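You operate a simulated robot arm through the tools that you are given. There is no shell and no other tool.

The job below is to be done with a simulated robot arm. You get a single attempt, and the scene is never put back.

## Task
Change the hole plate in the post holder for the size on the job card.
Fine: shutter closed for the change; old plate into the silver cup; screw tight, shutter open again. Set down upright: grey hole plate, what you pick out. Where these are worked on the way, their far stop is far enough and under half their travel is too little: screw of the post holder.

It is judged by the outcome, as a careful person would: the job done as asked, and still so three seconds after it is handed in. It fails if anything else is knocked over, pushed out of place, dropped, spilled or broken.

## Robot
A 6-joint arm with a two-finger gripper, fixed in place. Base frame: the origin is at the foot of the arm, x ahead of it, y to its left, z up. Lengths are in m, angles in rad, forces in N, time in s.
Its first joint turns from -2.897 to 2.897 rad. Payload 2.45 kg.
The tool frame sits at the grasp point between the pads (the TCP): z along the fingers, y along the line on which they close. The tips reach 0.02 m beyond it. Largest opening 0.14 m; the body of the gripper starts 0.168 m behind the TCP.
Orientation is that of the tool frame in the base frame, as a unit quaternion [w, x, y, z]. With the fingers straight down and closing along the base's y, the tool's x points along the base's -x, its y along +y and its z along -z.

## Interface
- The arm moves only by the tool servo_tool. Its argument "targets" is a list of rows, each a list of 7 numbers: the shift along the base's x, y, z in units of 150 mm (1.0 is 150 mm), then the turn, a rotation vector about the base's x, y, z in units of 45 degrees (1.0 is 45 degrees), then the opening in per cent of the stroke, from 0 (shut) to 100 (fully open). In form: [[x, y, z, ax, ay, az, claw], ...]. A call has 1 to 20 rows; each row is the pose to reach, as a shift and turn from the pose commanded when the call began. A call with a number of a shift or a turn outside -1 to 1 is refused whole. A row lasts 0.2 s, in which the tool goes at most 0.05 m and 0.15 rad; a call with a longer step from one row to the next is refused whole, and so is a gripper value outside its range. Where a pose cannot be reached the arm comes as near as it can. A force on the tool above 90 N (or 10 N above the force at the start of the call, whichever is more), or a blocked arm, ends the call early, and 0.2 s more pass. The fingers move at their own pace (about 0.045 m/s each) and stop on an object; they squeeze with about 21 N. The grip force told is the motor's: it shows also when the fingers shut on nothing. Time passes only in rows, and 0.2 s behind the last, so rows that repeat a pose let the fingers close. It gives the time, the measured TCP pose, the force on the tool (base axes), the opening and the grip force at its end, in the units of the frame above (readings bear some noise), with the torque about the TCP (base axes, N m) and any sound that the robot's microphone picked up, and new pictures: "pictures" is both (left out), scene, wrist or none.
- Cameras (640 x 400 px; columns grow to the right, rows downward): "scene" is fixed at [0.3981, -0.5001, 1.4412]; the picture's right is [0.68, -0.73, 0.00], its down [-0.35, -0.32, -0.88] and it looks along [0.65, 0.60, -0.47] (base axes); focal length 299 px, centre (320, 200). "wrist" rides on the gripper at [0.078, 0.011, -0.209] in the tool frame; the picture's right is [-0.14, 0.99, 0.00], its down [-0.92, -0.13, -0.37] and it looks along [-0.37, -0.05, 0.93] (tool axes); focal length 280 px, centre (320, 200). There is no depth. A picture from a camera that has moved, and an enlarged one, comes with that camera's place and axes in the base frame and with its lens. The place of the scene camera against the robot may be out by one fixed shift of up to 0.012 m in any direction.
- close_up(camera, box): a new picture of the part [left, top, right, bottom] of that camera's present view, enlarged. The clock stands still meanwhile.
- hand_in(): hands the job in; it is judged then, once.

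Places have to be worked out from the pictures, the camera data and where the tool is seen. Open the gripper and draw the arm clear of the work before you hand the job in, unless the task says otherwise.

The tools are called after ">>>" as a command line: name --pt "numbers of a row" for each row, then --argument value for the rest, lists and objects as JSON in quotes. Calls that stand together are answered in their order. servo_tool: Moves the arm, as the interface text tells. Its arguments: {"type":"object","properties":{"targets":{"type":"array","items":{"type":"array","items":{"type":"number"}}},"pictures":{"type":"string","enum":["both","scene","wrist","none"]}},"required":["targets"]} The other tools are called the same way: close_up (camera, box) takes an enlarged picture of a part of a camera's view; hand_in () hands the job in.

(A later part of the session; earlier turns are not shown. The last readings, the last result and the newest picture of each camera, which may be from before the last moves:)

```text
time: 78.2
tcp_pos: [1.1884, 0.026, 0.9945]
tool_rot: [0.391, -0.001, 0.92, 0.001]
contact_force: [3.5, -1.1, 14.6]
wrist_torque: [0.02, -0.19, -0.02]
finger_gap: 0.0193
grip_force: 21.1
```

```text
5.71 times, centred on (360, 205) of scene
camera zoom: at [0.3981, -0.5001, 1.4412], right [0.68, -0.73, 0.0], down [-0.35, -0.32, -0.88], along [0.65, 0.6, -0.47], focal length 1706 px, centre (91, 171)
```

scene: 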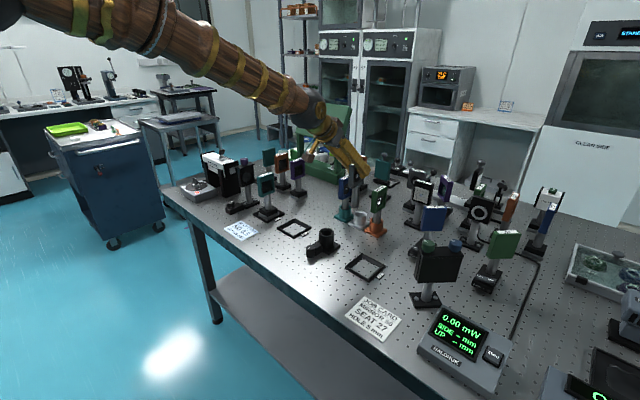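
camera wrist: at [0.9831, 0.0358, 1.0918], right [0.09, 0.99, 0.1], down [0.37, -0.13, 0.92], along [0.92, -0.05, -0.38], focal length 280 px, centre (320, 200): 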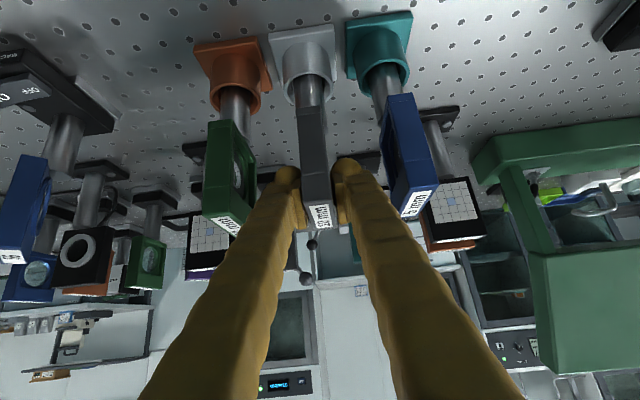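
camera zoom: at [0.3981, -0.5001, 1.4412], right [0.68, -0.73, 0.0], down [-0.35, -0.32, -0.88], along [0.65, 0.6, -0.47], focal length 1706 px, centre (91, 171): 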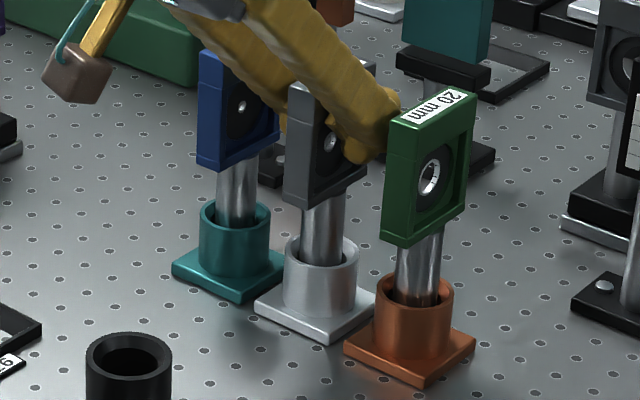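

The post is on the cup floor, with about 13–14 N upward force now. I'll open the fingers just enough to release, and check that the plate stands.

>>> servo_tool --pt "0 0 0.01 0 0 0 0" --pt "0 0 0.01 0 0 0 16" --pt "0 0 0.01 0 0 0 20" --pt "0 0 0.01 0 0 0 24" --pt "0 0 0.01 0 0 0 24" --pictures "wrist"

>>> close_up --camera "wrist" --box '[230, 40, 410, 240]'

>>> close_up --camera "scene" --box '[330, 150, 390, 240]'

```text
time: 79.4
tcp_pos: [1.186, 0.0245, 0.996]
tool_rot: [0.39, -0.001, 0.921, 0.0]
contact_force: [0.2, -0.5, -0.6]
wrist_torque: [0.01, 0.01, -0.04]
finger_gap: 0.0335
grip_force: 0.1
camera wrist: at [0.9829, 0.0354, 1.0854], right [0.09, 0.99, 0.1], down [0.37, -0.13, 0.92], along [0.92, -0.05, -0.38], focal length 280 px, centre (320, 200)
```

wrist: 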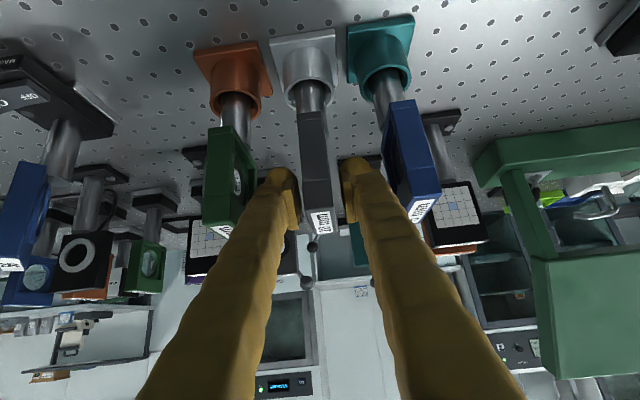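

```text
2.00 times, centred on (320, 140) of wrist
camera zoom: at [0.9829, 0.0354, 1.0854], right [0.09, 0.99, 0.1], down [0.37, -0.13, 0.92], along [0.92, -0.05, -0.38], focal length 561 px, centre (320, 320)
```

zoom: 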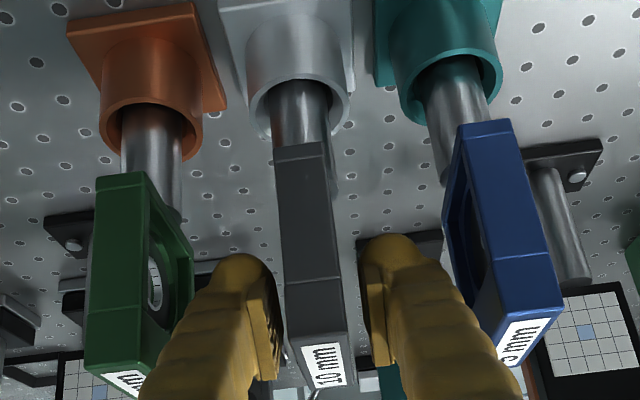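

```text
4.44 times, centred on (360, 195) of scene
camera zoom: at [0.3981, -0.5001, 1.4412], right [0.68, -0.73, 0.0], down [-0.35, -0.32, -0.88], along [0.65, 0.6, -0.47], focal length 1327 px, centre (142, 222)
```

zoom: 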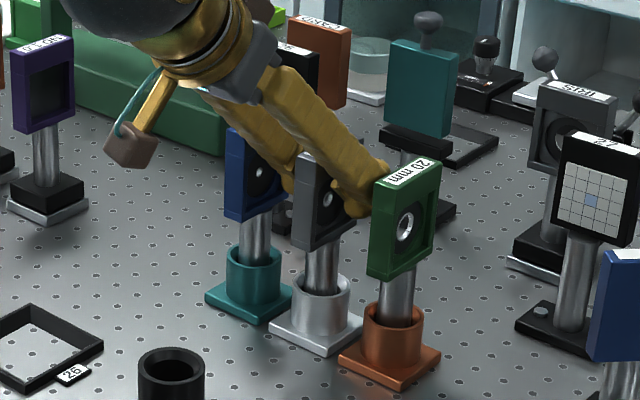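

The grey plate stands upright in the silver cup. I'll back out along the tool axis, then rise.

>>> servo_tool --pt "-0.1 0 0.097 0 0 0 24" --pt "-0.25 0 0.242 0 0 0 24" --pt "-0.4 0 0.387 0 0 0 24" --pt "-0.55 0 0.532 0 0 0 24" --pt "-0.6 0 0.6 0 0 0 36" --pt "-0.6 0 0.6 0 0 0 36" --pictures "both"

>>> close_up --camera "wrist" --box '[220, 0, 420, 200]'

>>> close_up --camera "scene" --box '[320, 160, 400, 250]'

```text
time: 80.8
tcp_pos: [1.0968, 0.0251, 1.0856]
tool_rot: [0.392, 0.0, 0.92, 0.0]
contact_force: [0.0, 0.5, -0.3]
wrist_torque: [0.0, 0.0, 0.01]
finger_gap: 0.0502
grip_force: 0.0
camera wrist: at [0.8922, 0.0358, 1.1749], right [0.09, 0.99, 0.1], down [0.37, -0.13, 0.92], along [0.92, -0.05, -0.38], focal length 280 px, centre (320, 200)
```

scene: 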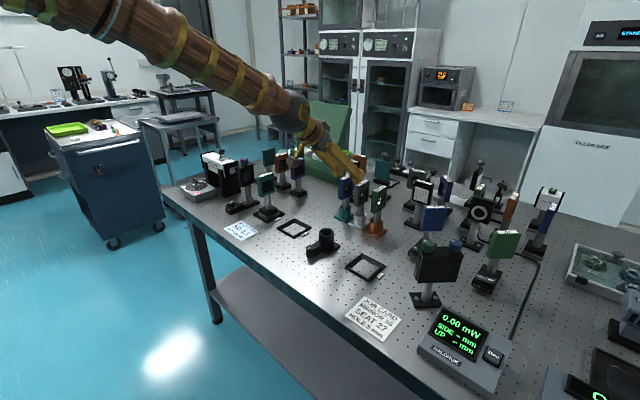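
wrist: 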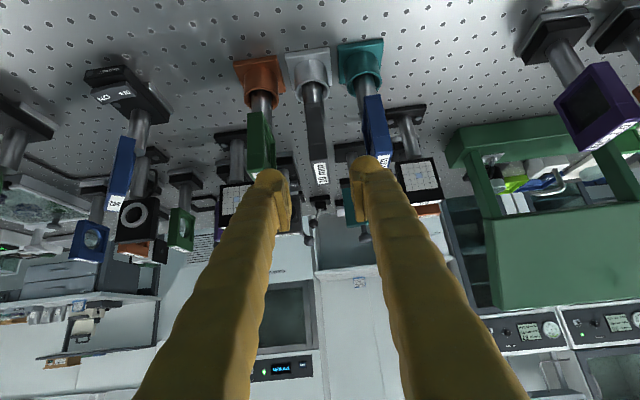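

```text
2.00 times, centred on (320, 100) of wrist
camera zoom: at [0.8922, 0.0358, 1.1749], right [0.09, 0.99, 0.1], down [0.37, -0.13, 0.92], along [0.92, -0.05, -0.38], focal length 561 px, centre (320, 400)
```

zoom: 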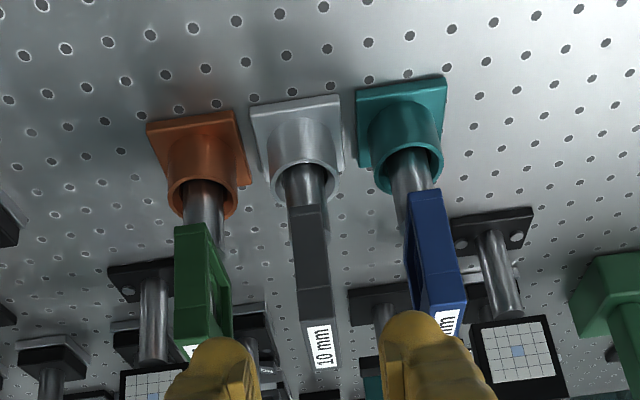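

```text
4.44 times, centred on (360, 205) of scene
camera zoom: at [0.3981, -0.5001, 1.4412], right [0.68, -0.73, 0.0], down [-0.35, -0.32, -0.88], along [0.65, 0.6, -0.47], focal length 1327 px, centre (142, 178)
```

zoom: 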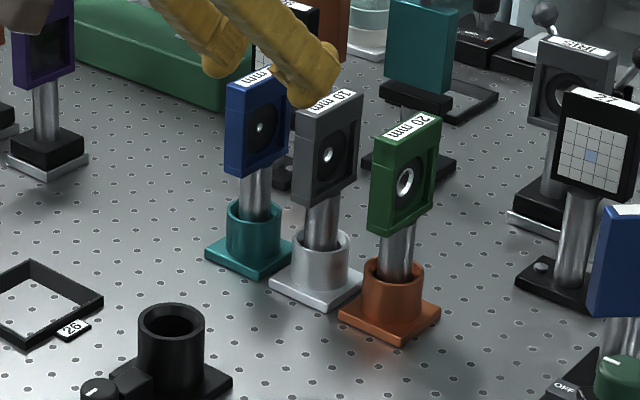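

The grey plate is standing well. The teal cup comes out at about (1.190, 0.096), with the blue 5 mm plate in it. I'll move across to a pre-grasp point directly behind the blue plate and look.

>>> servo_tool --pt "0 0.15 0.05 0 0 0 36" --pt "0 0.32 0.05 0 0 0 36" --pt "0.03 0.46 0.03 0 0 0 36" --pt "0.03 0.46 0.03 0 0 0 36" --pictures "wrist"

>>> close_up --camera "wrist" --box '[230, 20, 390, 220]'

>>> close_up --camera "scene" --box '[310, 150, 390, 240]'

```text
time: 81.8
tcp_pos: [1.1015, 0.0955, 1.0904]
tool_rot: [0.391, 0.0, 0.92, 0.001]
contact_force: [-0.3, 0.2, 0.7]
wrist_torque: [0.02, 0.01, -0.02]
finger_gap: 0.0507
grip_force: 0.1
camera wrist: at [0.8968, 0.1052, 1.18], right [0.09, 0.99, 0.1], down [0.37, -0.13, 0.92], along [0.92, -0.05, -0.38], focal length 280 px, centre (320, 200)
```

wrist: 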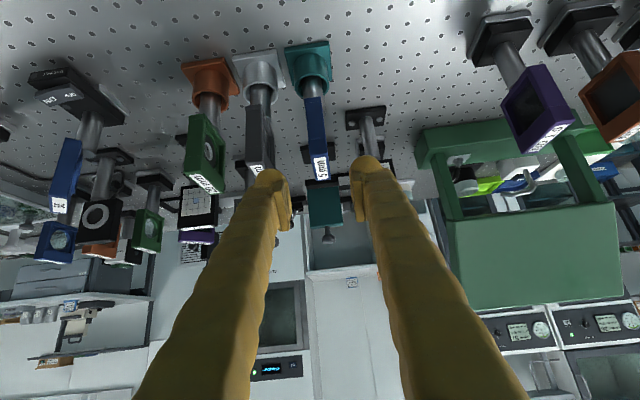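

```text
2.00 times, centred on (310, 120) of wrist
camera zoom: at [0.8968, 0.1052, 1.18], right [0.09, 0.99, 0.1], down [0.37, -0.13, 0.92], along [0.92, -0.05, -0.38], focal length 561 px, centre (340, 360)
```

zoom: 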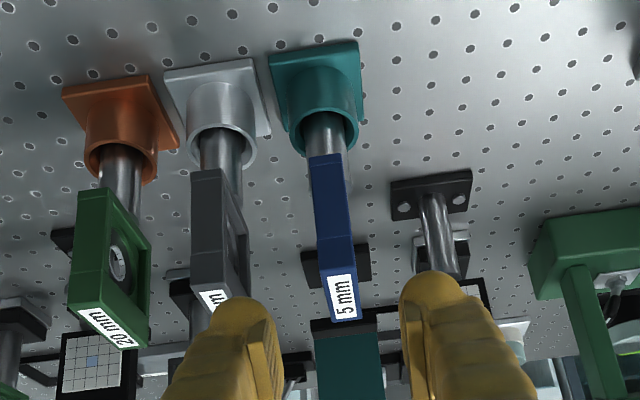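

```text
4.44 times, centred on (350, 195) of scene
camera zoom: at [0.3981, -0.5001, 1.4412], right [0.68, -0.73, 0.0], down [-0.35, -0.32, -0.88], along [0.65, 0.6, -0.47], focal length 1327 px, centre (187, 222)
```

zoom: 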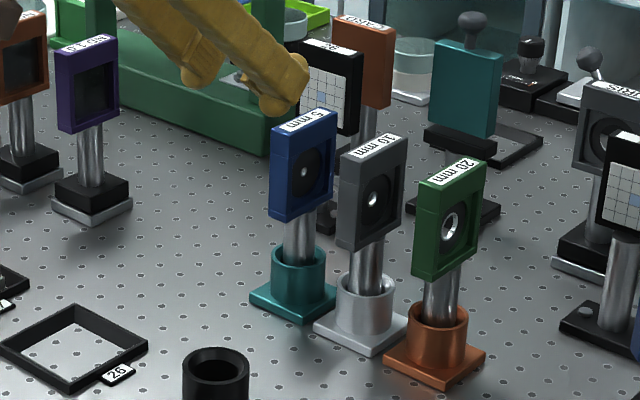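

The blue plate's centre is about (1.188, 0.0957), with its top near z 1.02. I'll narrow the fingers slightly to keep clear of the grey plate and slide in along the tool axis.

>>> servo_tool --pt "0.1 0 -0.105 0 0 0 29" --pt "0.25 0 -0.26 0 0 0 29" --pt "0.4 0 -0.417 0 0 0 29" --pt "0.53 0.001 -0.55 0 0 0 29" --pt "0.577 0.001 -0.603 0 0 0 29" --pt "0.577 0.001 -0.603 0 0 0 29" --pictures "wrist"

>>> close_up --camera "wrist" --box '[240, 40, 400, 240]'

>>> close_up --camera "scene" --box '[310, 150, 390, 240]'

```text
time: 83.2
tcp_pos: [1.1897, 0.0952, 1.0002]
tool_rot: [0.391, 0.0, 0.92, 0.0]
contact_force: [0.5, 0.2, 0.0]
wrist_torque: [-0.01, -0.01, -0.01]
finger_gap: 0.0408
grip_force: 0.1
camera wrist: at [0.986, 0.1054, 1.089], right [0.09, 0.99, 0.1], down [0.37, -0.13, 0.92], along [0.92, -0.05, -0.38], focal length 280 px, centre (320, 200)
```

wrist: 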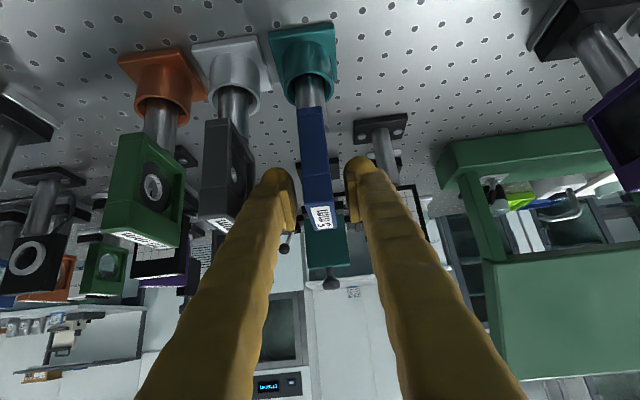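

```text
2.00 times, centred on (320, 140) of wrist
camera zoom: at [0.986, 0.1054, 1.089], right [0.09, 0.99, 0.1], down [0.37, -0.13, 0.92], along [0.92, -0.05, -0.38], focal length 561 px, centre (320, 320)
```

zoom: 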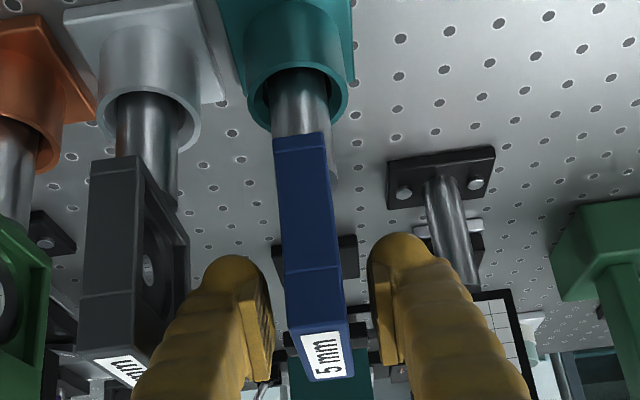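

```text
4.44 times, centred on (350, 195) of scene
camera zoom: at [0.3981, -0.5001, 1.4412], right [0.68, -0.73, 0.0], down [-0.35, -0.32, -0.88], along [0.65, 0.6, -0.47], focal length 1327 px, centre (187, 222)
```

zoom: 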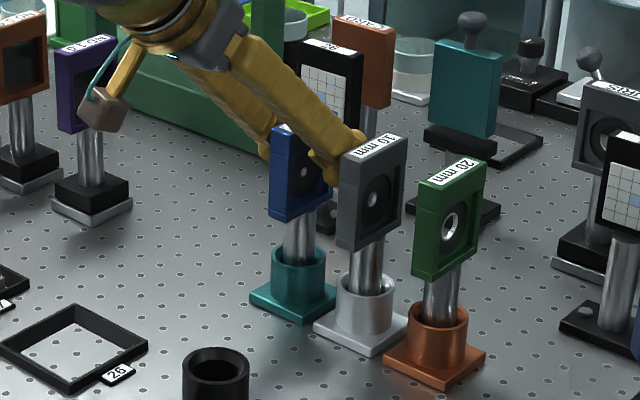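

The blue plate is centred between the pads. I'll close on it.

>>> servo_tool --pt "0 0 0 0 0 0 20" --pt "0 0 0 0 0 0 12" --pt "0 0 0 0 0 0 5" --pt "0 0 0 0 0 0 0" --pt "0 0 0 0 0 0 0" --pt "0 0 0 0 0 0 0" --pictures "none"

>>> servo_tool --pt "0 0 0.03 0 0 0 0" --pt "0 0 0.07 0 0 0 0" --pt "0 0 0.13 0 0 0 0" --pt "0 0 0.13 0 0 0 0" --pictures "wrist"

>>> close_up --camera "wrist" --box '[240, 40, 400, 240]'

>>> close_up --camera "scene" --box '[310, 150, 390, 240]'

```text
time: 84.6
tcp_pos: [1.1899, 0.0947, 1.0002]
tool_rot: [0.391, -0.001, 0.92, 0.0]
contact_force: [0.6, 1.1, 0.9]
wrist_torque: [0.04, 0.0, 0.0]
finger_gap: 0.0189
grip_force: 20.7
```

```text
time: 85.6
tcp_pos: [1.1881, 0.0944, 1.0194]
tool_rot: [0.39, 0.0, 0.921, 0.0]
contact_force: [0.2, 0.0, -3.5]
wrist_torque: [0.0, -0.03, -0.03]
finger_gap: 0.019
grip_force: 20.9
camera wrist: at [0.9846, 0.1045, 1.1092], right [0.09, 0.99, 0.1], down [0.37, -0.13, 0.92], along [0.92, -0.05, -0.38], focal length 280 px, centre (320, 200)
```

wrist: 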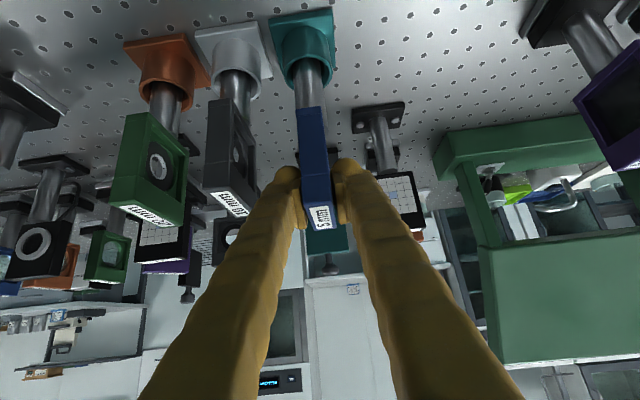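

```text
2.00 times, centred on (320, 140) of wrist
camera zoom: at [0.9846, 0.1045, 1.1092], right [0.09, 0.99, 0.1], down [0.37, -0.13, 0.92], along [0.92, -0.05, -0.38], focal length 561 px, centre (320, 320)
```

zoom: 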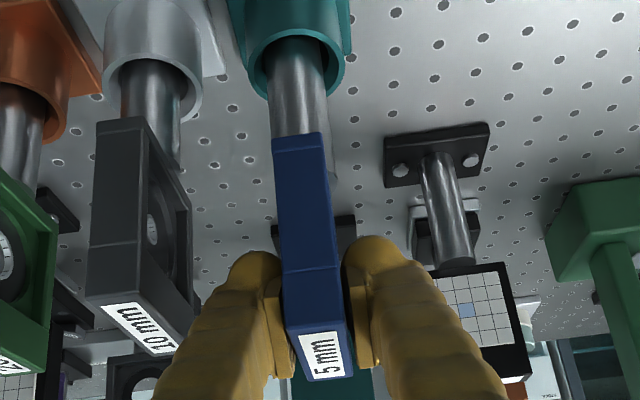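

```text
4.44 times, centred on (350, 195) of scene
camera zoom: at [0.3981, -0.5001, 1.4412], right [0.68, -0.73, 0.0], down [-0.35, -0.32, -0.88], along [0.65, 0.6, -0.47], focal length 1327 px, centre (187, 222)
```

zoom: 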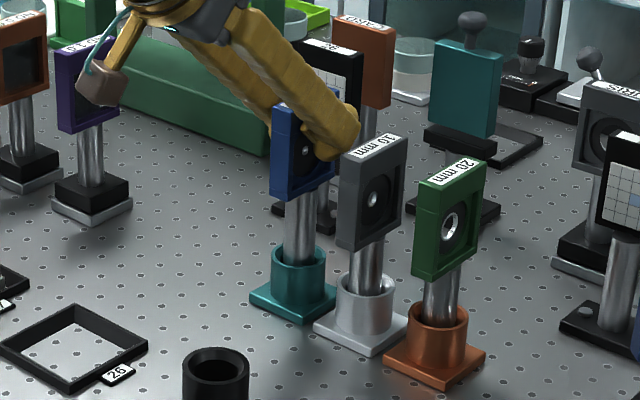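

The blue plate lifts cleanly (about 3.5 N). I'll raise it until the post clears the cup.

>>> servo_tool --pt "0 0 0.08 0 0 0 0" --pt "0 0 0.16 0 0 0 0" --pt "0 0 0.24 0 0 0 0" --pt "0 0 0.32 0 0 0 0" --pt "0 0 0.42 0 0 0 0" --pt "0 0 0.42 0 0 0 0" --pictures "wrist"

>>> close_up --camera "scene" --box '[310, 140, 390, 240]'

>>> close_up --camera "wrist" --box '[240, 0, 400, 200]'

```text
time: 87.0
tcp_pos: [1.188, 0.0948, 1.083]
tool_rot: [0.39, 0.0, 0.921, -0.001]
contact_force: [0.6, -0.9, -1.4]
wrist_torque: [0.0, -0.01, -0.04]
finger_gap: 0.0192
grip_force: 21.2
camera wrist: at [0.9847, 0.1047, 1.1719], right [0.09, 0.99, 0.1], down [0.37, -0.13, 0.92], along [0.92, -0.05, -0.38], focal length 280 px, centre (320, 200)
```

wrist: 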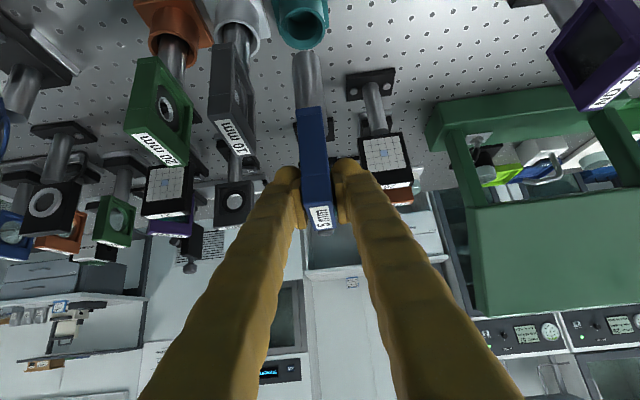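

```text
4.00 times, centred on (350, 190) of scene
camera zoom: at [0.3981, -0.5001, 1.4412], right [0.68, -0.73, 0.0], down [-0.35, -0.32, -0.88], along [0.65, 0.6, -0.47], focal length 1194 px, centre (200, 240)
```

zoom: 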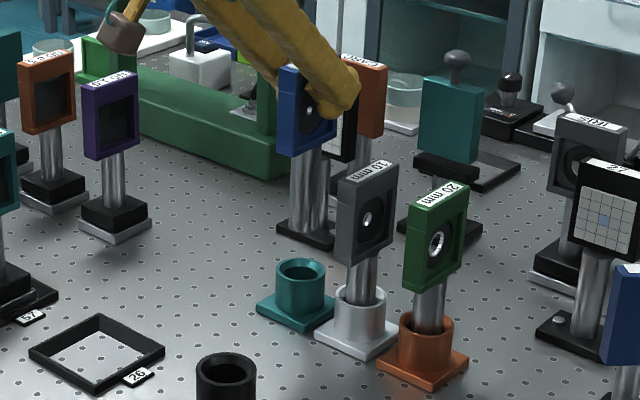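

```text
2.00 times, centred on (320, 100) of wrist
camera zoom: at [0.9847, 0.1047, 1.1719], right [0.09, 0.99, 0.1], down [0.37, -0.13, 0.92], along [0.92, -0.05, -0.38], focal length 561 px, centre (320, 400)
```

zoom: 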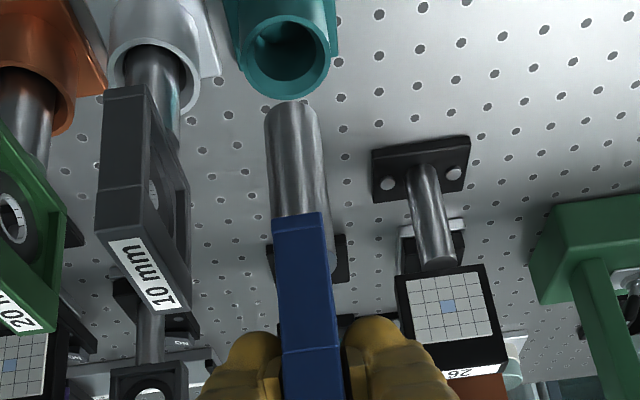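

The post is clear. I'll draw it straight back past the cups first, then sideways toward the post holder.

>>> servo_tool --pt "-0.2 0 0 0 0 0 0" --pt "-0.42 0 0 0 0 0 0" --pt "-0.65 0 0 0 0 0 0" --pt "-0.85 -0.1 0 0 0 0 0" --pt "-0.95 -0.28 0 0 0 0 0" --pt "-0.95 -0.44 0 0 0 0 0" --pt "-0.95 -0.457 0 0 0 0 0" --pt "-0.95 -0.457 0 0 0 0 0" --pictures "both"

>>> close_up --camera "wrist" --box '[220, 0, 400, 160]'

>>> close_up --camera "scene" --box '[290, 160, 370, 260]'

```text
time: 88.8
tcp_pos: [1.0452, 0.0268, 1.0827]
tool_rot: [0.391, -0.001, 0.92, 0.0]
contact_force: [0.7, 0.3, -1.9]
wrist_torque: [0.01, 0.01, 0.02]
finger_gap: 0.0193
grip_force: 21.0
camera wrist: at [0.8423, 0.0365, 1.1712], right [0.09, 0.99, 0.1], down [0.37, -0.13, 0.92], along [0.92, -0.05, -0.38], focal length 280 px, centre (320, 200)
```

scene: 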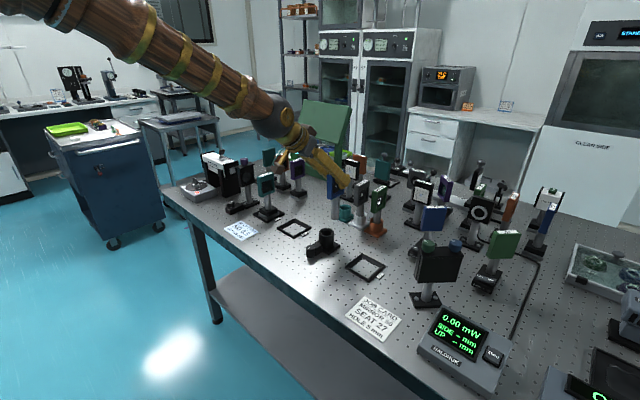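
wrist: 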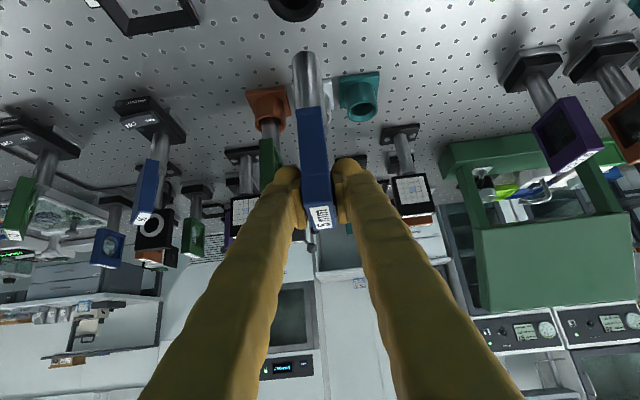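

```text
2.50 times, centred on (310, 80) of wrist
camera zoom: at [0.8423, 0.0365, 1.1712], right [0.09, 0.99, 0.1], down [0.37, -0.13, 0.92], along [0.92, -0.05, -0.38], focal length 701 px, centre (345, 500)
```

zoom: 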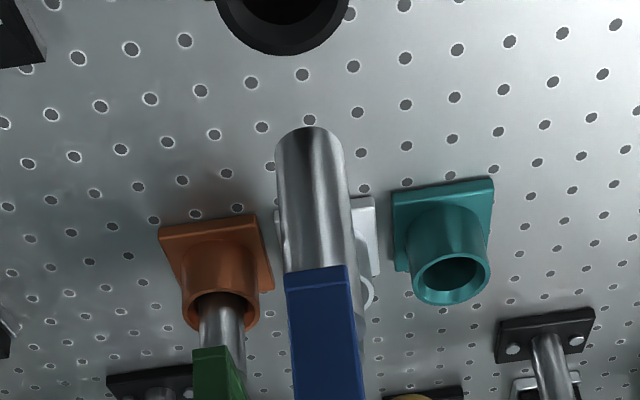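

```text
4.00 times, centred on (330, 210) of scene
camera zoom: at [0.3981, -0.5001, 1.4412], right [0.68, -0.73, 0.0], down [-0.35, -0.32, -0.88], along [0.65, 0.6, -0.47], focal length 1194 px, centre (280, 160)
```

zoom: 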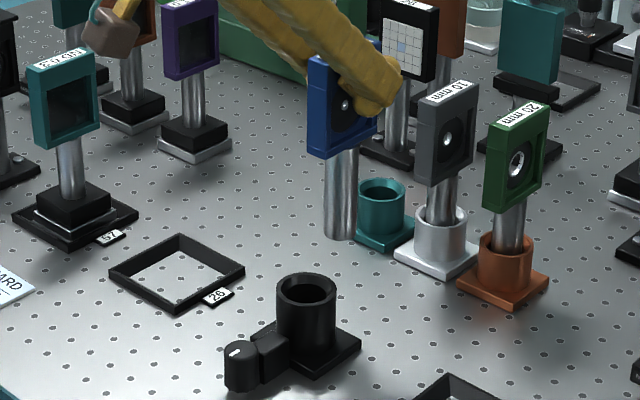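

I'll move back over the holder collar, which I place at about (1.0055, 0.025) with its rim near z 0.905. Then I'll lower to just above the rim to verify alignment.

>>> servo_tool --pt "-0.14 -0.004 0 0 0 0 0" --pt "-0.265 -0.008 0 0 0 0 0" --pt "-0.265 -0.008 -0.08 0 0 0 0" --pt "-0.265 -0.008 -0.15 0 0 0 0" --pt "-0.265 -0.008 -0.15 0 0 0 0" --pictures "wrist"

>>> close_up --camera "wrist" --box '[250, 0, 370, 120]'

>>> close_up --camera "scene" --box '[290, 190, 360, 260]'

```text
time: 90.0
tcp_pos: [1.0076, 0.0241, 1.0605]
tool_rot: [0.391, -0.001, 0.92, 0.001]
contact_force: [0.1, 0.3, -2.8]
wrist_torque: [0.03, -0.04, 0.0]
finger_gap: 0.0192
grip_force: 21.3
camera wrist: at [0.8029, 0.0348, 1.1501], right [0.09, 0.99, 0.1], down [0.37, -0.13, 0.92], along [0.92, -0.05, -0.38], focal length 280 px, centre (320, 200)
```

wrist: 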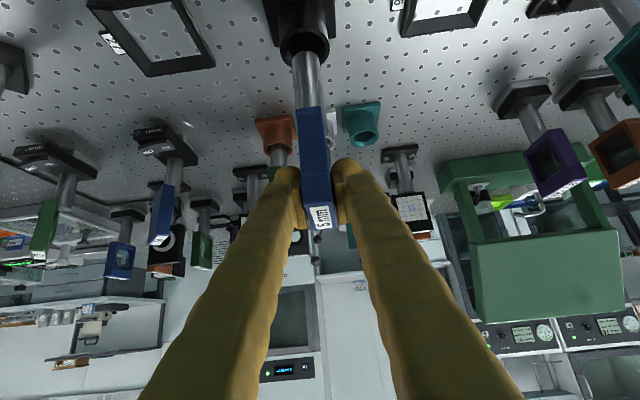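

```text
3.33 times, centred on (310, 60) of wrist
camera zoom: at [0.8029, 0.0348, 1.1501], right [0.09, 0.99, 0.1], down [0.37, -0.13, 0.92], along [0.92, -0.05, -0.38], focal length 935 px, centre (353, 667)
```

zoom: 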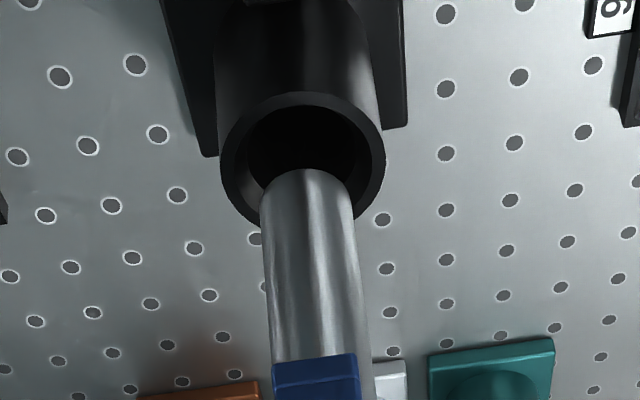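

```text
5.71 times, centred on (325, 225) of scene
camera zoom: at [0.3981, -0.5001, 1.4412], right [0.68, -0.73, 0.0], down [-0.35, -0.32, -0.88], along [0.65, 0.6, -0.47], focal length 1706 px, centre (291, 57)
```

zoom: 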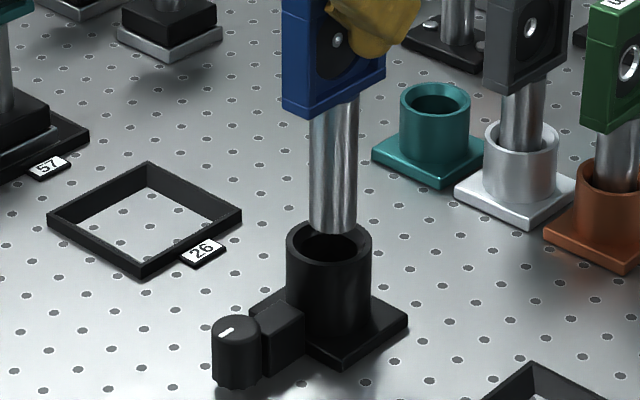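

The post is about 3 mm too far forward relative to the collar centre. I'll correct that and lower into the collar, watching forces.

>>> servo_tool --pt "-0.021 0 0 0 0 0 0" --pt "-0.021 0 -0.05 0 0 0 0" --pt "-0.021 0 -0.1 0 0 0 0" --pt "-0.021 0 -0.15 0 0 0 0" --pictures "wrist"

>>> close_up --camera "wrist" --box '[250, 0, 370, 120]'

>>> close_up --camera "scene" --box '[290, 190, 360, 260]'

```text
time: 91.0
tcp_pos: [1.0038, 0.0253, 1.0378]
tool_rot: [0.391, 0.0, 0.92, 0.0]
contact_force: [0.0, 0.8, -2.1]
wrist_torque: [-0.02, 0.04, -0.03]
finger_gap: 0.0192
grip_force: 21.2
camera wrist: at [0.7992, 0.0348, 1.127], right [0.09, 0.99, 0.1], down [0.37, -0.13, 0.92], along [0.92, -0.05, -0.38], focal length 280 px, centre (320, 200)
```

wrist: 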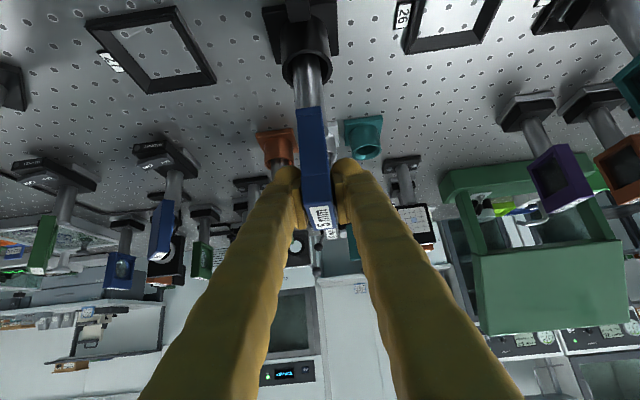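

```text
3.33 times, centred on (310, 60) of wrist
camera zoom: at [0.7992, 0.0348, 1.127], right [0.09, 0.99, 0.1], down [0.37, -0.13, 0.92], along [0.92, -0.05, -0.38], focal length 935 px, centre (353, 667)
```

zoom: 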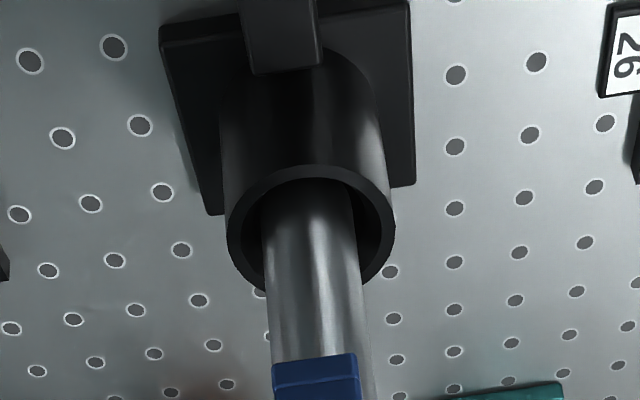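

```text
5.71 times, centred on (325, 225) of scene
camera zoom: at [0.3981, -0.5001, 1.4412], right [0.68, -0.73, 0.0], down [-0.35, -0.32, -0.88], along [0.65, 0.6, -0.47], focal length 1706 px, centre (291, 57)
```

zoom: 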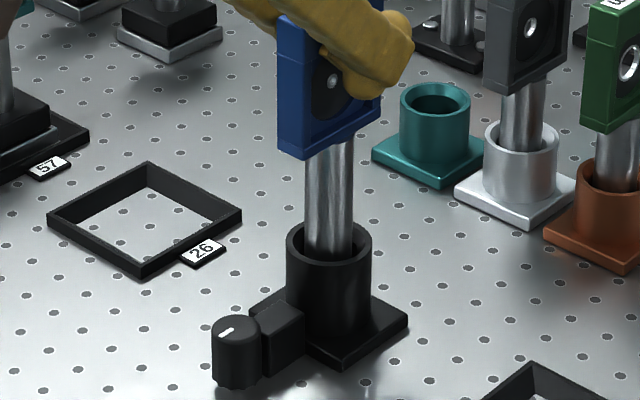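

The post is entering the collar, well centred, with no side load. I'll lower to just above the floor.

>>> servo_tool --pt "0 0 -0.06 0 0 0 0" --pt "0 0 -0.12 0 0 0 0" --pt "0 0 -0.18 0 0 0 0" --pt "0 0 -0.215 0 0 0 0" --pictures "none"

>>> servo_tool --pt "0 0 -0.01 0 0 0 0" --pt "0 0 -0.02 0 0 0 0" --pictures "none"

```text
time: 92.0
tcp_pos: [1.0024, 0.023, 1.0039]
tool_rot: [0.391, -0.001, 0.921, 0.0]
contact_force: [-0.2, 0.2, -1.8]
wrist_torque: [0.05, -0.01, 0.01]
finger_gap: 0.0192
grip_force: 21.0
```

```text
time: 92.6
tcp_pos: [1.0021, 0.0231, 1.0018]
tool_rot: [0.391, -0.001, 0.92, 0.0]
contact_force: [0.3, -0.2, -2.2]
wrist_torque: [-0.03, 0.0, -0.01]
finger_gap: 0.019
grip_force: 20.4
```

There's no contact yet. I'll continue in 1.5 mm steps until the weight comes off.

>>> servo_tool --pt "0 0 -0.01 0 0 0 0" --pt "0 0 -0.01 0 0 0 0" --pictures "none"

>>> servo_tool --pt "0 0 -0.01 0 0 0 0" --pt "0 0 -0.01 0 0 0 0" --pictures "wrist"

>>> close_up --camera "scene" --box '[290, 180, 360, 260]'

```text
time: 93.2
tcp_pos: [1.0012, 0.0249, 1.0009]
tool_rot: [0.392, -0.001, 0.92, 0.0]
contact_force: [0.0, -0.4, -2.4]
wrist_torque: [0.03, -0.01, 0.04]
finger_gap: 0.0193
grip_force: 21.3
```

```text
time: 93.8
tcp_pos: [1.0025, 0.0229, 0.9982]
tool_rot: [0.39, 0.0, 0.921, 0.0]
contact_force: [0.7, -0.3, 1.9]
wrist_torque: [-0.02, 0.11, -0.01]
finger_gap: 0.0194
grip_force: 21.6
camera wrist: at [0.7993, 0.0342, 1.0892], right [0.09, 0.99, 0.1], down [0.37, -0.13, 0.92], along [0.92, -0.05, -0.38], focal length 280 px, centre (320, 200)
```

wrist: 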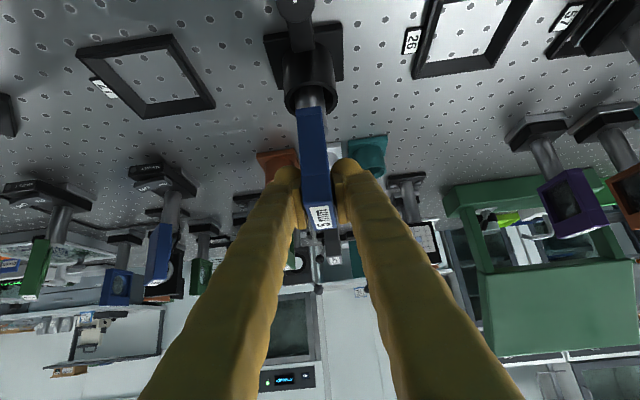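

```text
5.00 times, centred on (325, 220) of scene
camera zoom: at [0.3981, -0.5001, 1.4412], right [0.68, -0.73, 0.0], down [-0.35, -0.32, -0.88], along [0.65, 0.6, -0.47], focal length 1493 px, centre (295, 100)
```

zoom: 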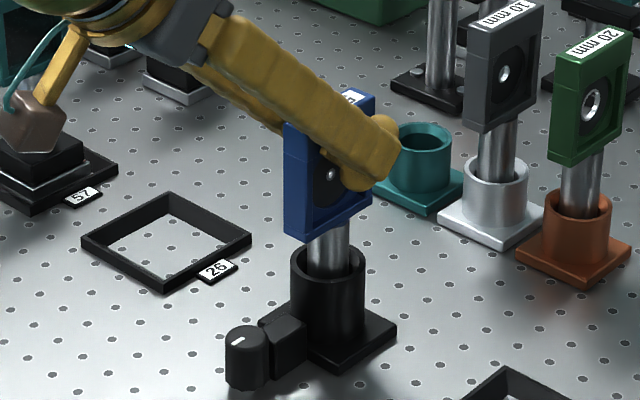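

The floor contact is felt (the force turned positive) and the blue plate's hole sits where the grey plate's hole was in the view. I'll press lightly to seat it, then release.

>>> servo_tool --pt "0.003 0 -0.01 0 0 0 0" --pt "0.003 0 -0.01 0 0 0 0" --pictures "none"

>>> servo_tool --pt "0 0 0.007 0 0 0 0" --pt "0 0 0.007 0 0 0 16" --pt "0 0 0.007 0 0 0 20" --pt "0 0 0.007 0 0 0 28" --pt "0 0 0.007 0 0 0 28" --pictures "wrist"

>>> close_up --camera "wrist" --box '[240, 40, 400, 240]'

>>> close_up --camera "scene" --box '[290, 180, 360, 260]'

```text
time: 94.4
tcp_pos: [1.0028, 0.0238, 0.9995]
tool_rot: [0.392, -0.001, 0.92, 0.001]
contact_force: [0.6, -0.1, 14.4]
wrist_torque: [-0.04, -0.19, -0.02]
finger_gap: 0.0192
grip_force: 20.8
```

```text
time: 95.6
tcp_pos: [1.0039, 0.0246, 0.9978]
tool_rot: [0.39, -0.001, 0.921, 0.001]
contact_force: [-0.2, 0.2, 0.0]
wrist_torque: [0.02, 0.02, 0.04]
finger_gap: 0.039
grip_force: 0.0
camera wrist: at [0.7997, 0.0347, 1.0882], right [0.09, 0.99, 0.1], down [0.37, -0.13, 0.92], along [0.92, -0.05, -0.38], focal length 280 px, centre (320, 200)
```

wrist: 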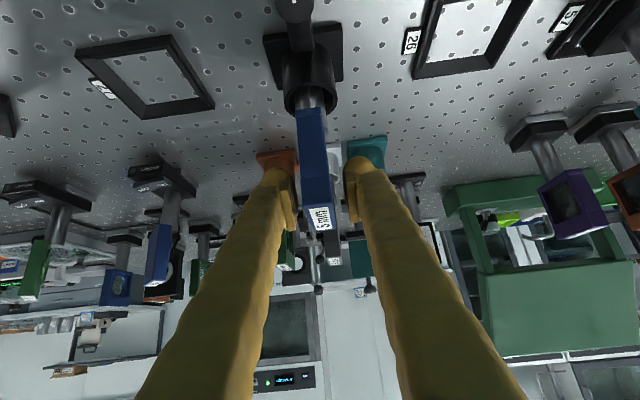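

```text
2.00 times, centred on (320, 140) of wrist
camera zoom: at [0.7997, 0.0347, 1.0882], right [0.09, 0.99, 0.1], down [0.37, -0.13, 0.92], along [0.92, -0.05, -0.38], focal length 561 px, centre (320, 320)
```

zoom: 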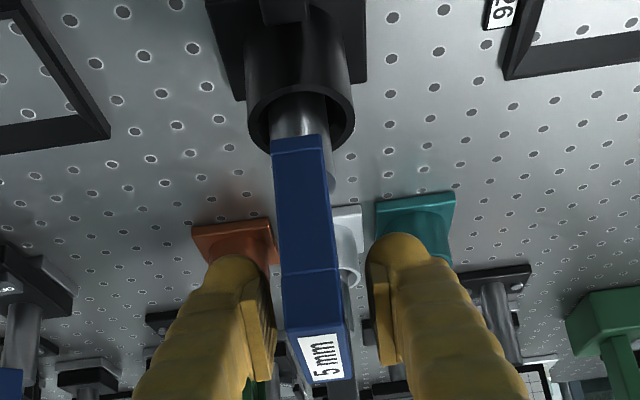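

```text
5.00 times, centred on (325, 220) of scene
camera zoom: at [0.3981, -0.5001, 1.4412], right [0.68, -0.73, 0.0], down [-0.35, -0.32, -0.88], along [0.65, 0.6, -0.47], focal length 1493 px, centre (295, 100)
```

zoom: 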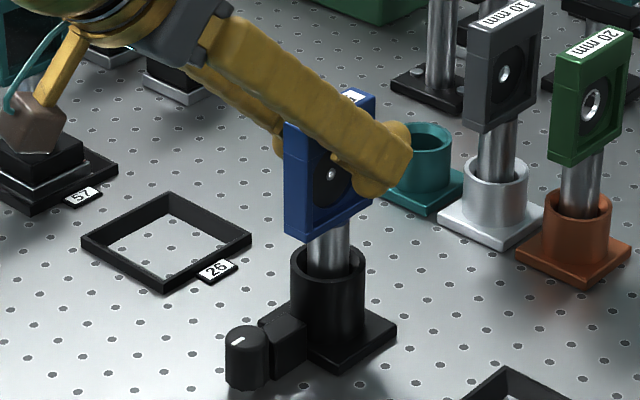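

The blue plate stands upright on its own in the holder. I'll retreat along the tool axis and bring the tool back toward vertical to tighten the screw.

>>> servo_tool --pt "-0.1 0 0.097 0 0 0 28" --pt "-0.25 0 0.242 0 0 0 28" --pt "-0.42 0 0.4 0 0 0 28" --pt "-0.58 0 0.56 0 0 0 28" --pt "-0.75 0 0.7 0 0.15 0 28" --pt "-0.85 0 0.75 0 0.3 0 28" --pt "-0.9 0 0.75 0 0.45 0 28" --pt "-0.9 0 0.75 0 0.5229 0 28" --pictures "none"

>>> servo_tool --pt "0 0 0 0 0.17 0 28" --pt "0 0 0 0 0.34 0 28" --pt "0 0 0 0 0.5 0 28" --pt "0 0 0 0 0.5 0 28" --pictures "both"

>>> close_up --camera "scene" --box '[290, 180, 370, 260]'

>>> close_up --camera "wrist" --box '[240, 130, 400, 290]'

```text
time: 97.4
tcp_pos: [0.8667, 0.0224, 1.1113]
tool_rot: [0.195, 0.0, 0.981, 0.0]
contact_force: [0.2, -0.1, 0.1]
wrist_torque: [0.0, -0.03, -0.04]
finger_gap: 0.0391
grip_force: 0.0
```

```text
time: 98.4
tcp_pos: [0.8677, 0.025, 1.112]
tool_rot: [-0.001, -0.002, 1.0, 0.001]
contact_force: [0.5, -0.2, 0.3]
wrist_torque: [0.0, -0.01, -0.02]
finger_gap: 0.0393
grip_force: 0.1
camera wrist: at [0.7906, 0.0349, 1.3214], right [0.14, 0.99, 0.0], down [0.92, -0.13, 0.37], along [0.36, -0.05, -0.93], focal length 280 px, centre (320, 200)
```

scene: 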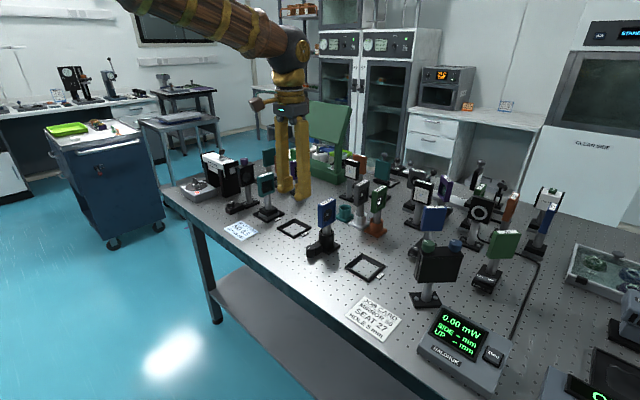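
wrist: 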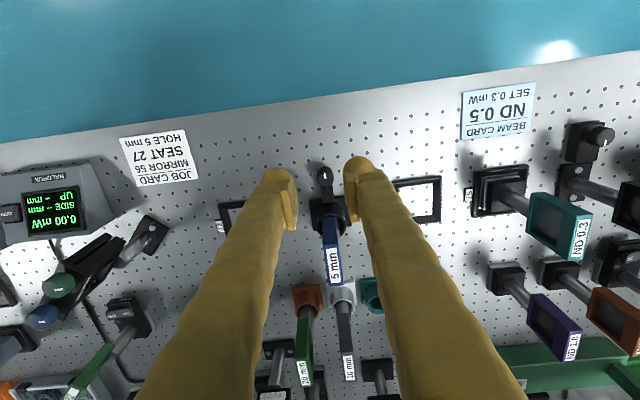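

```text
5.00 times, centred on (330, 220) of scene
camera zoom: at [0.3981, -0.5001, 1.4412], right [0.68, -0.73, 0.0], down [-0.35, -0.32, -0.88], along [0.65, 0.6, -0.47], focal length 1493 px, centre (270, 100)
```

zoom: 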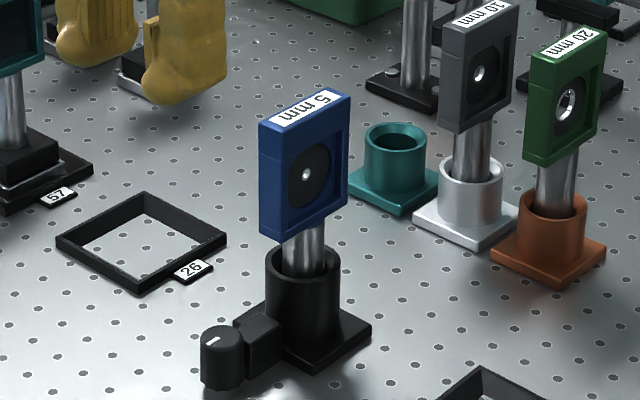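

```text
2.50 times, centred on (320, 210) of wrist
camera zoom: at [0.7906, 0.0349, 1.3214], right [0.14, 0.99, 0.0], down [0.92, -0.13, 0.37], along [0.36, -0.05, -0.93], focal length 701 px, centre (320, 175)
```

zoom: 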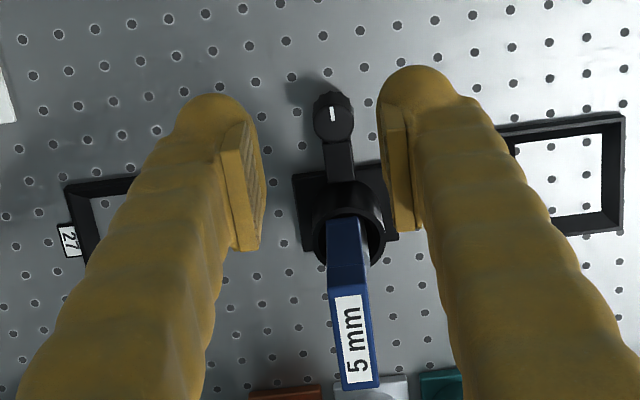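

The blue plate sits just as the grey one did. I'll move down over the screw knob, whose mark now points away from the collar, and verify the centring before gripping.

>>> servo_tool --pt "0.06 0 -0.2 0 0 0 28" --pt "0.15 0 -0.4 0 0 0 28" --pt "0.25 0 -0.6 0 0 0 28" --pt "0.303 0 -0.8 0 0 0 28" --pt "0.303 0 -0.95 0 0 0 28" --pt "0.303 0 -0.95 0 0 0 28" --pictures "wrist"

>>> close_up --camera "wrist" --box '[260, 130, 380, 250]'

```text
time: 99.8
tcp_pos: [0.9127, 0.024, 0.9657]
tool_rot: [0.0, 0.0, 1.0, 0.001]
contact_force: [0.5, -0.8, -0.4]
wrist_torque: [-0.01, -0.02, 0.0]
finger_gap: 0.0393
grip_force: 0.1
camera wrist: at [0.8365, 0.0347, 1.1754], right [0.14, 0.99, 0.0], down [0.92, -0.13, 0.37], along [0.36, -0.05, -0.93], focal length 280 px, centre (320, 200)
```

wrist: 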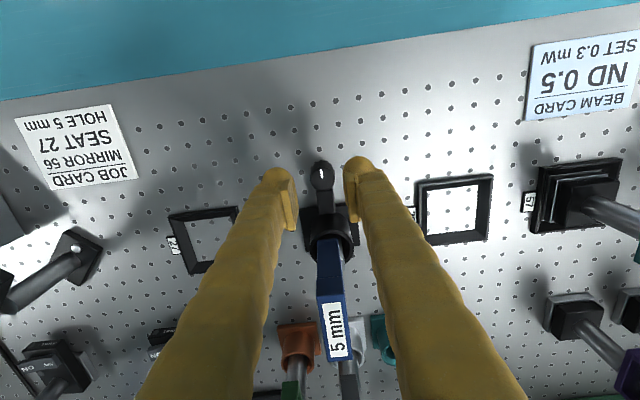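

```text
3.33 times, centred on (320, 190) of wrist
camera zoom: at [0.8365, 0.0347, 1.1754], right [0.14, 0.99, 0.0], down [0.92, -0.13, 0.37], along [0.36, -0.05, -0.93], focal length 935 px, centre (320, 233)
```

zoom: 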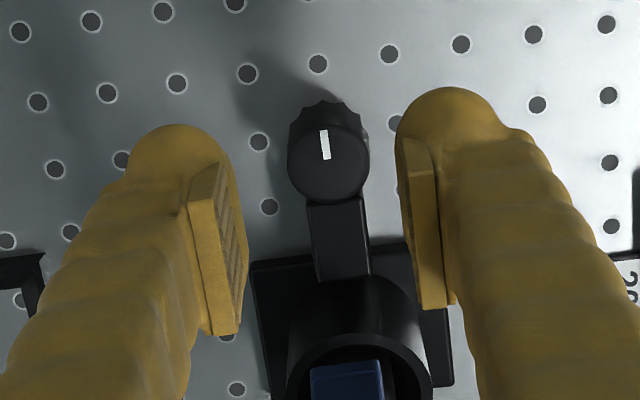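

The knob is about 1 mm to +y of the tool centre. I'll correct that and lower to grip depth.

>>> servo_tool --pt "0 0.007 -0.15 0 0 0 28" --pt "0 0.007 -0.3 0 0 0 28" --pt "0 0.007 -0.42 0 0 0 28" --pt "0 0.007 -0.5 0 0 0 28" --pt "0 0.007 -0.5 0 0 0 28" --pictures "wrist"

>>> close_up --camera "wrist" --box '[260, 130, 380, 250]'

```text
time: 101.0
tcp_pos: [0.9132, 0.0256, 0.8961]
tool_rot: [0.0, -0.001, 1.0, 0.0]
contact_force: [-0.5, 0.3, 1.3]
wrist_torque: [0.0, -0.02, -0.03]
finger_gap: 0.039
grip_force: 0.0
camera wrist: at [0.8354, 0.0354, 1.1048], right [0.14, 0.99, 0.0], down [0.92, -0.13, 0.37], along [0.36, -0.05, -0.93], focal length 280 px, centre (320, 200)
```

wrist: 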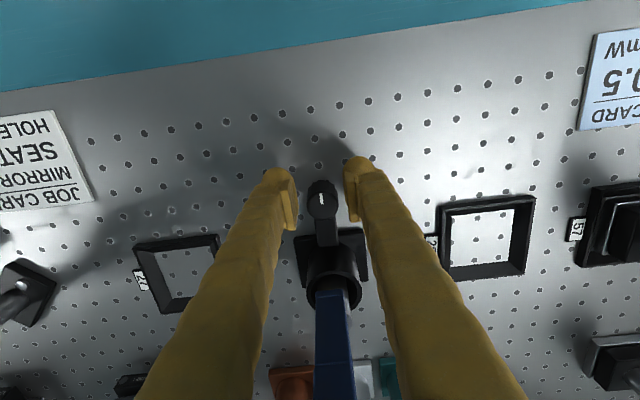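

```text
3.33 times, centred on (320, 190) of wrist
camera zoom: at [0.8354, 0.0354, 1.1048], right [0.14, 0.99, 0.0], down [0.92, -0.13, 0.37], along [0.36, -0.05, -0.93], focal length 935 px, centre (320, 233)
```

zoom: 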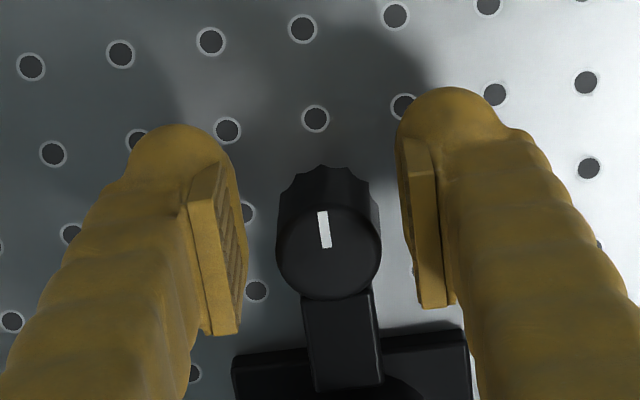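

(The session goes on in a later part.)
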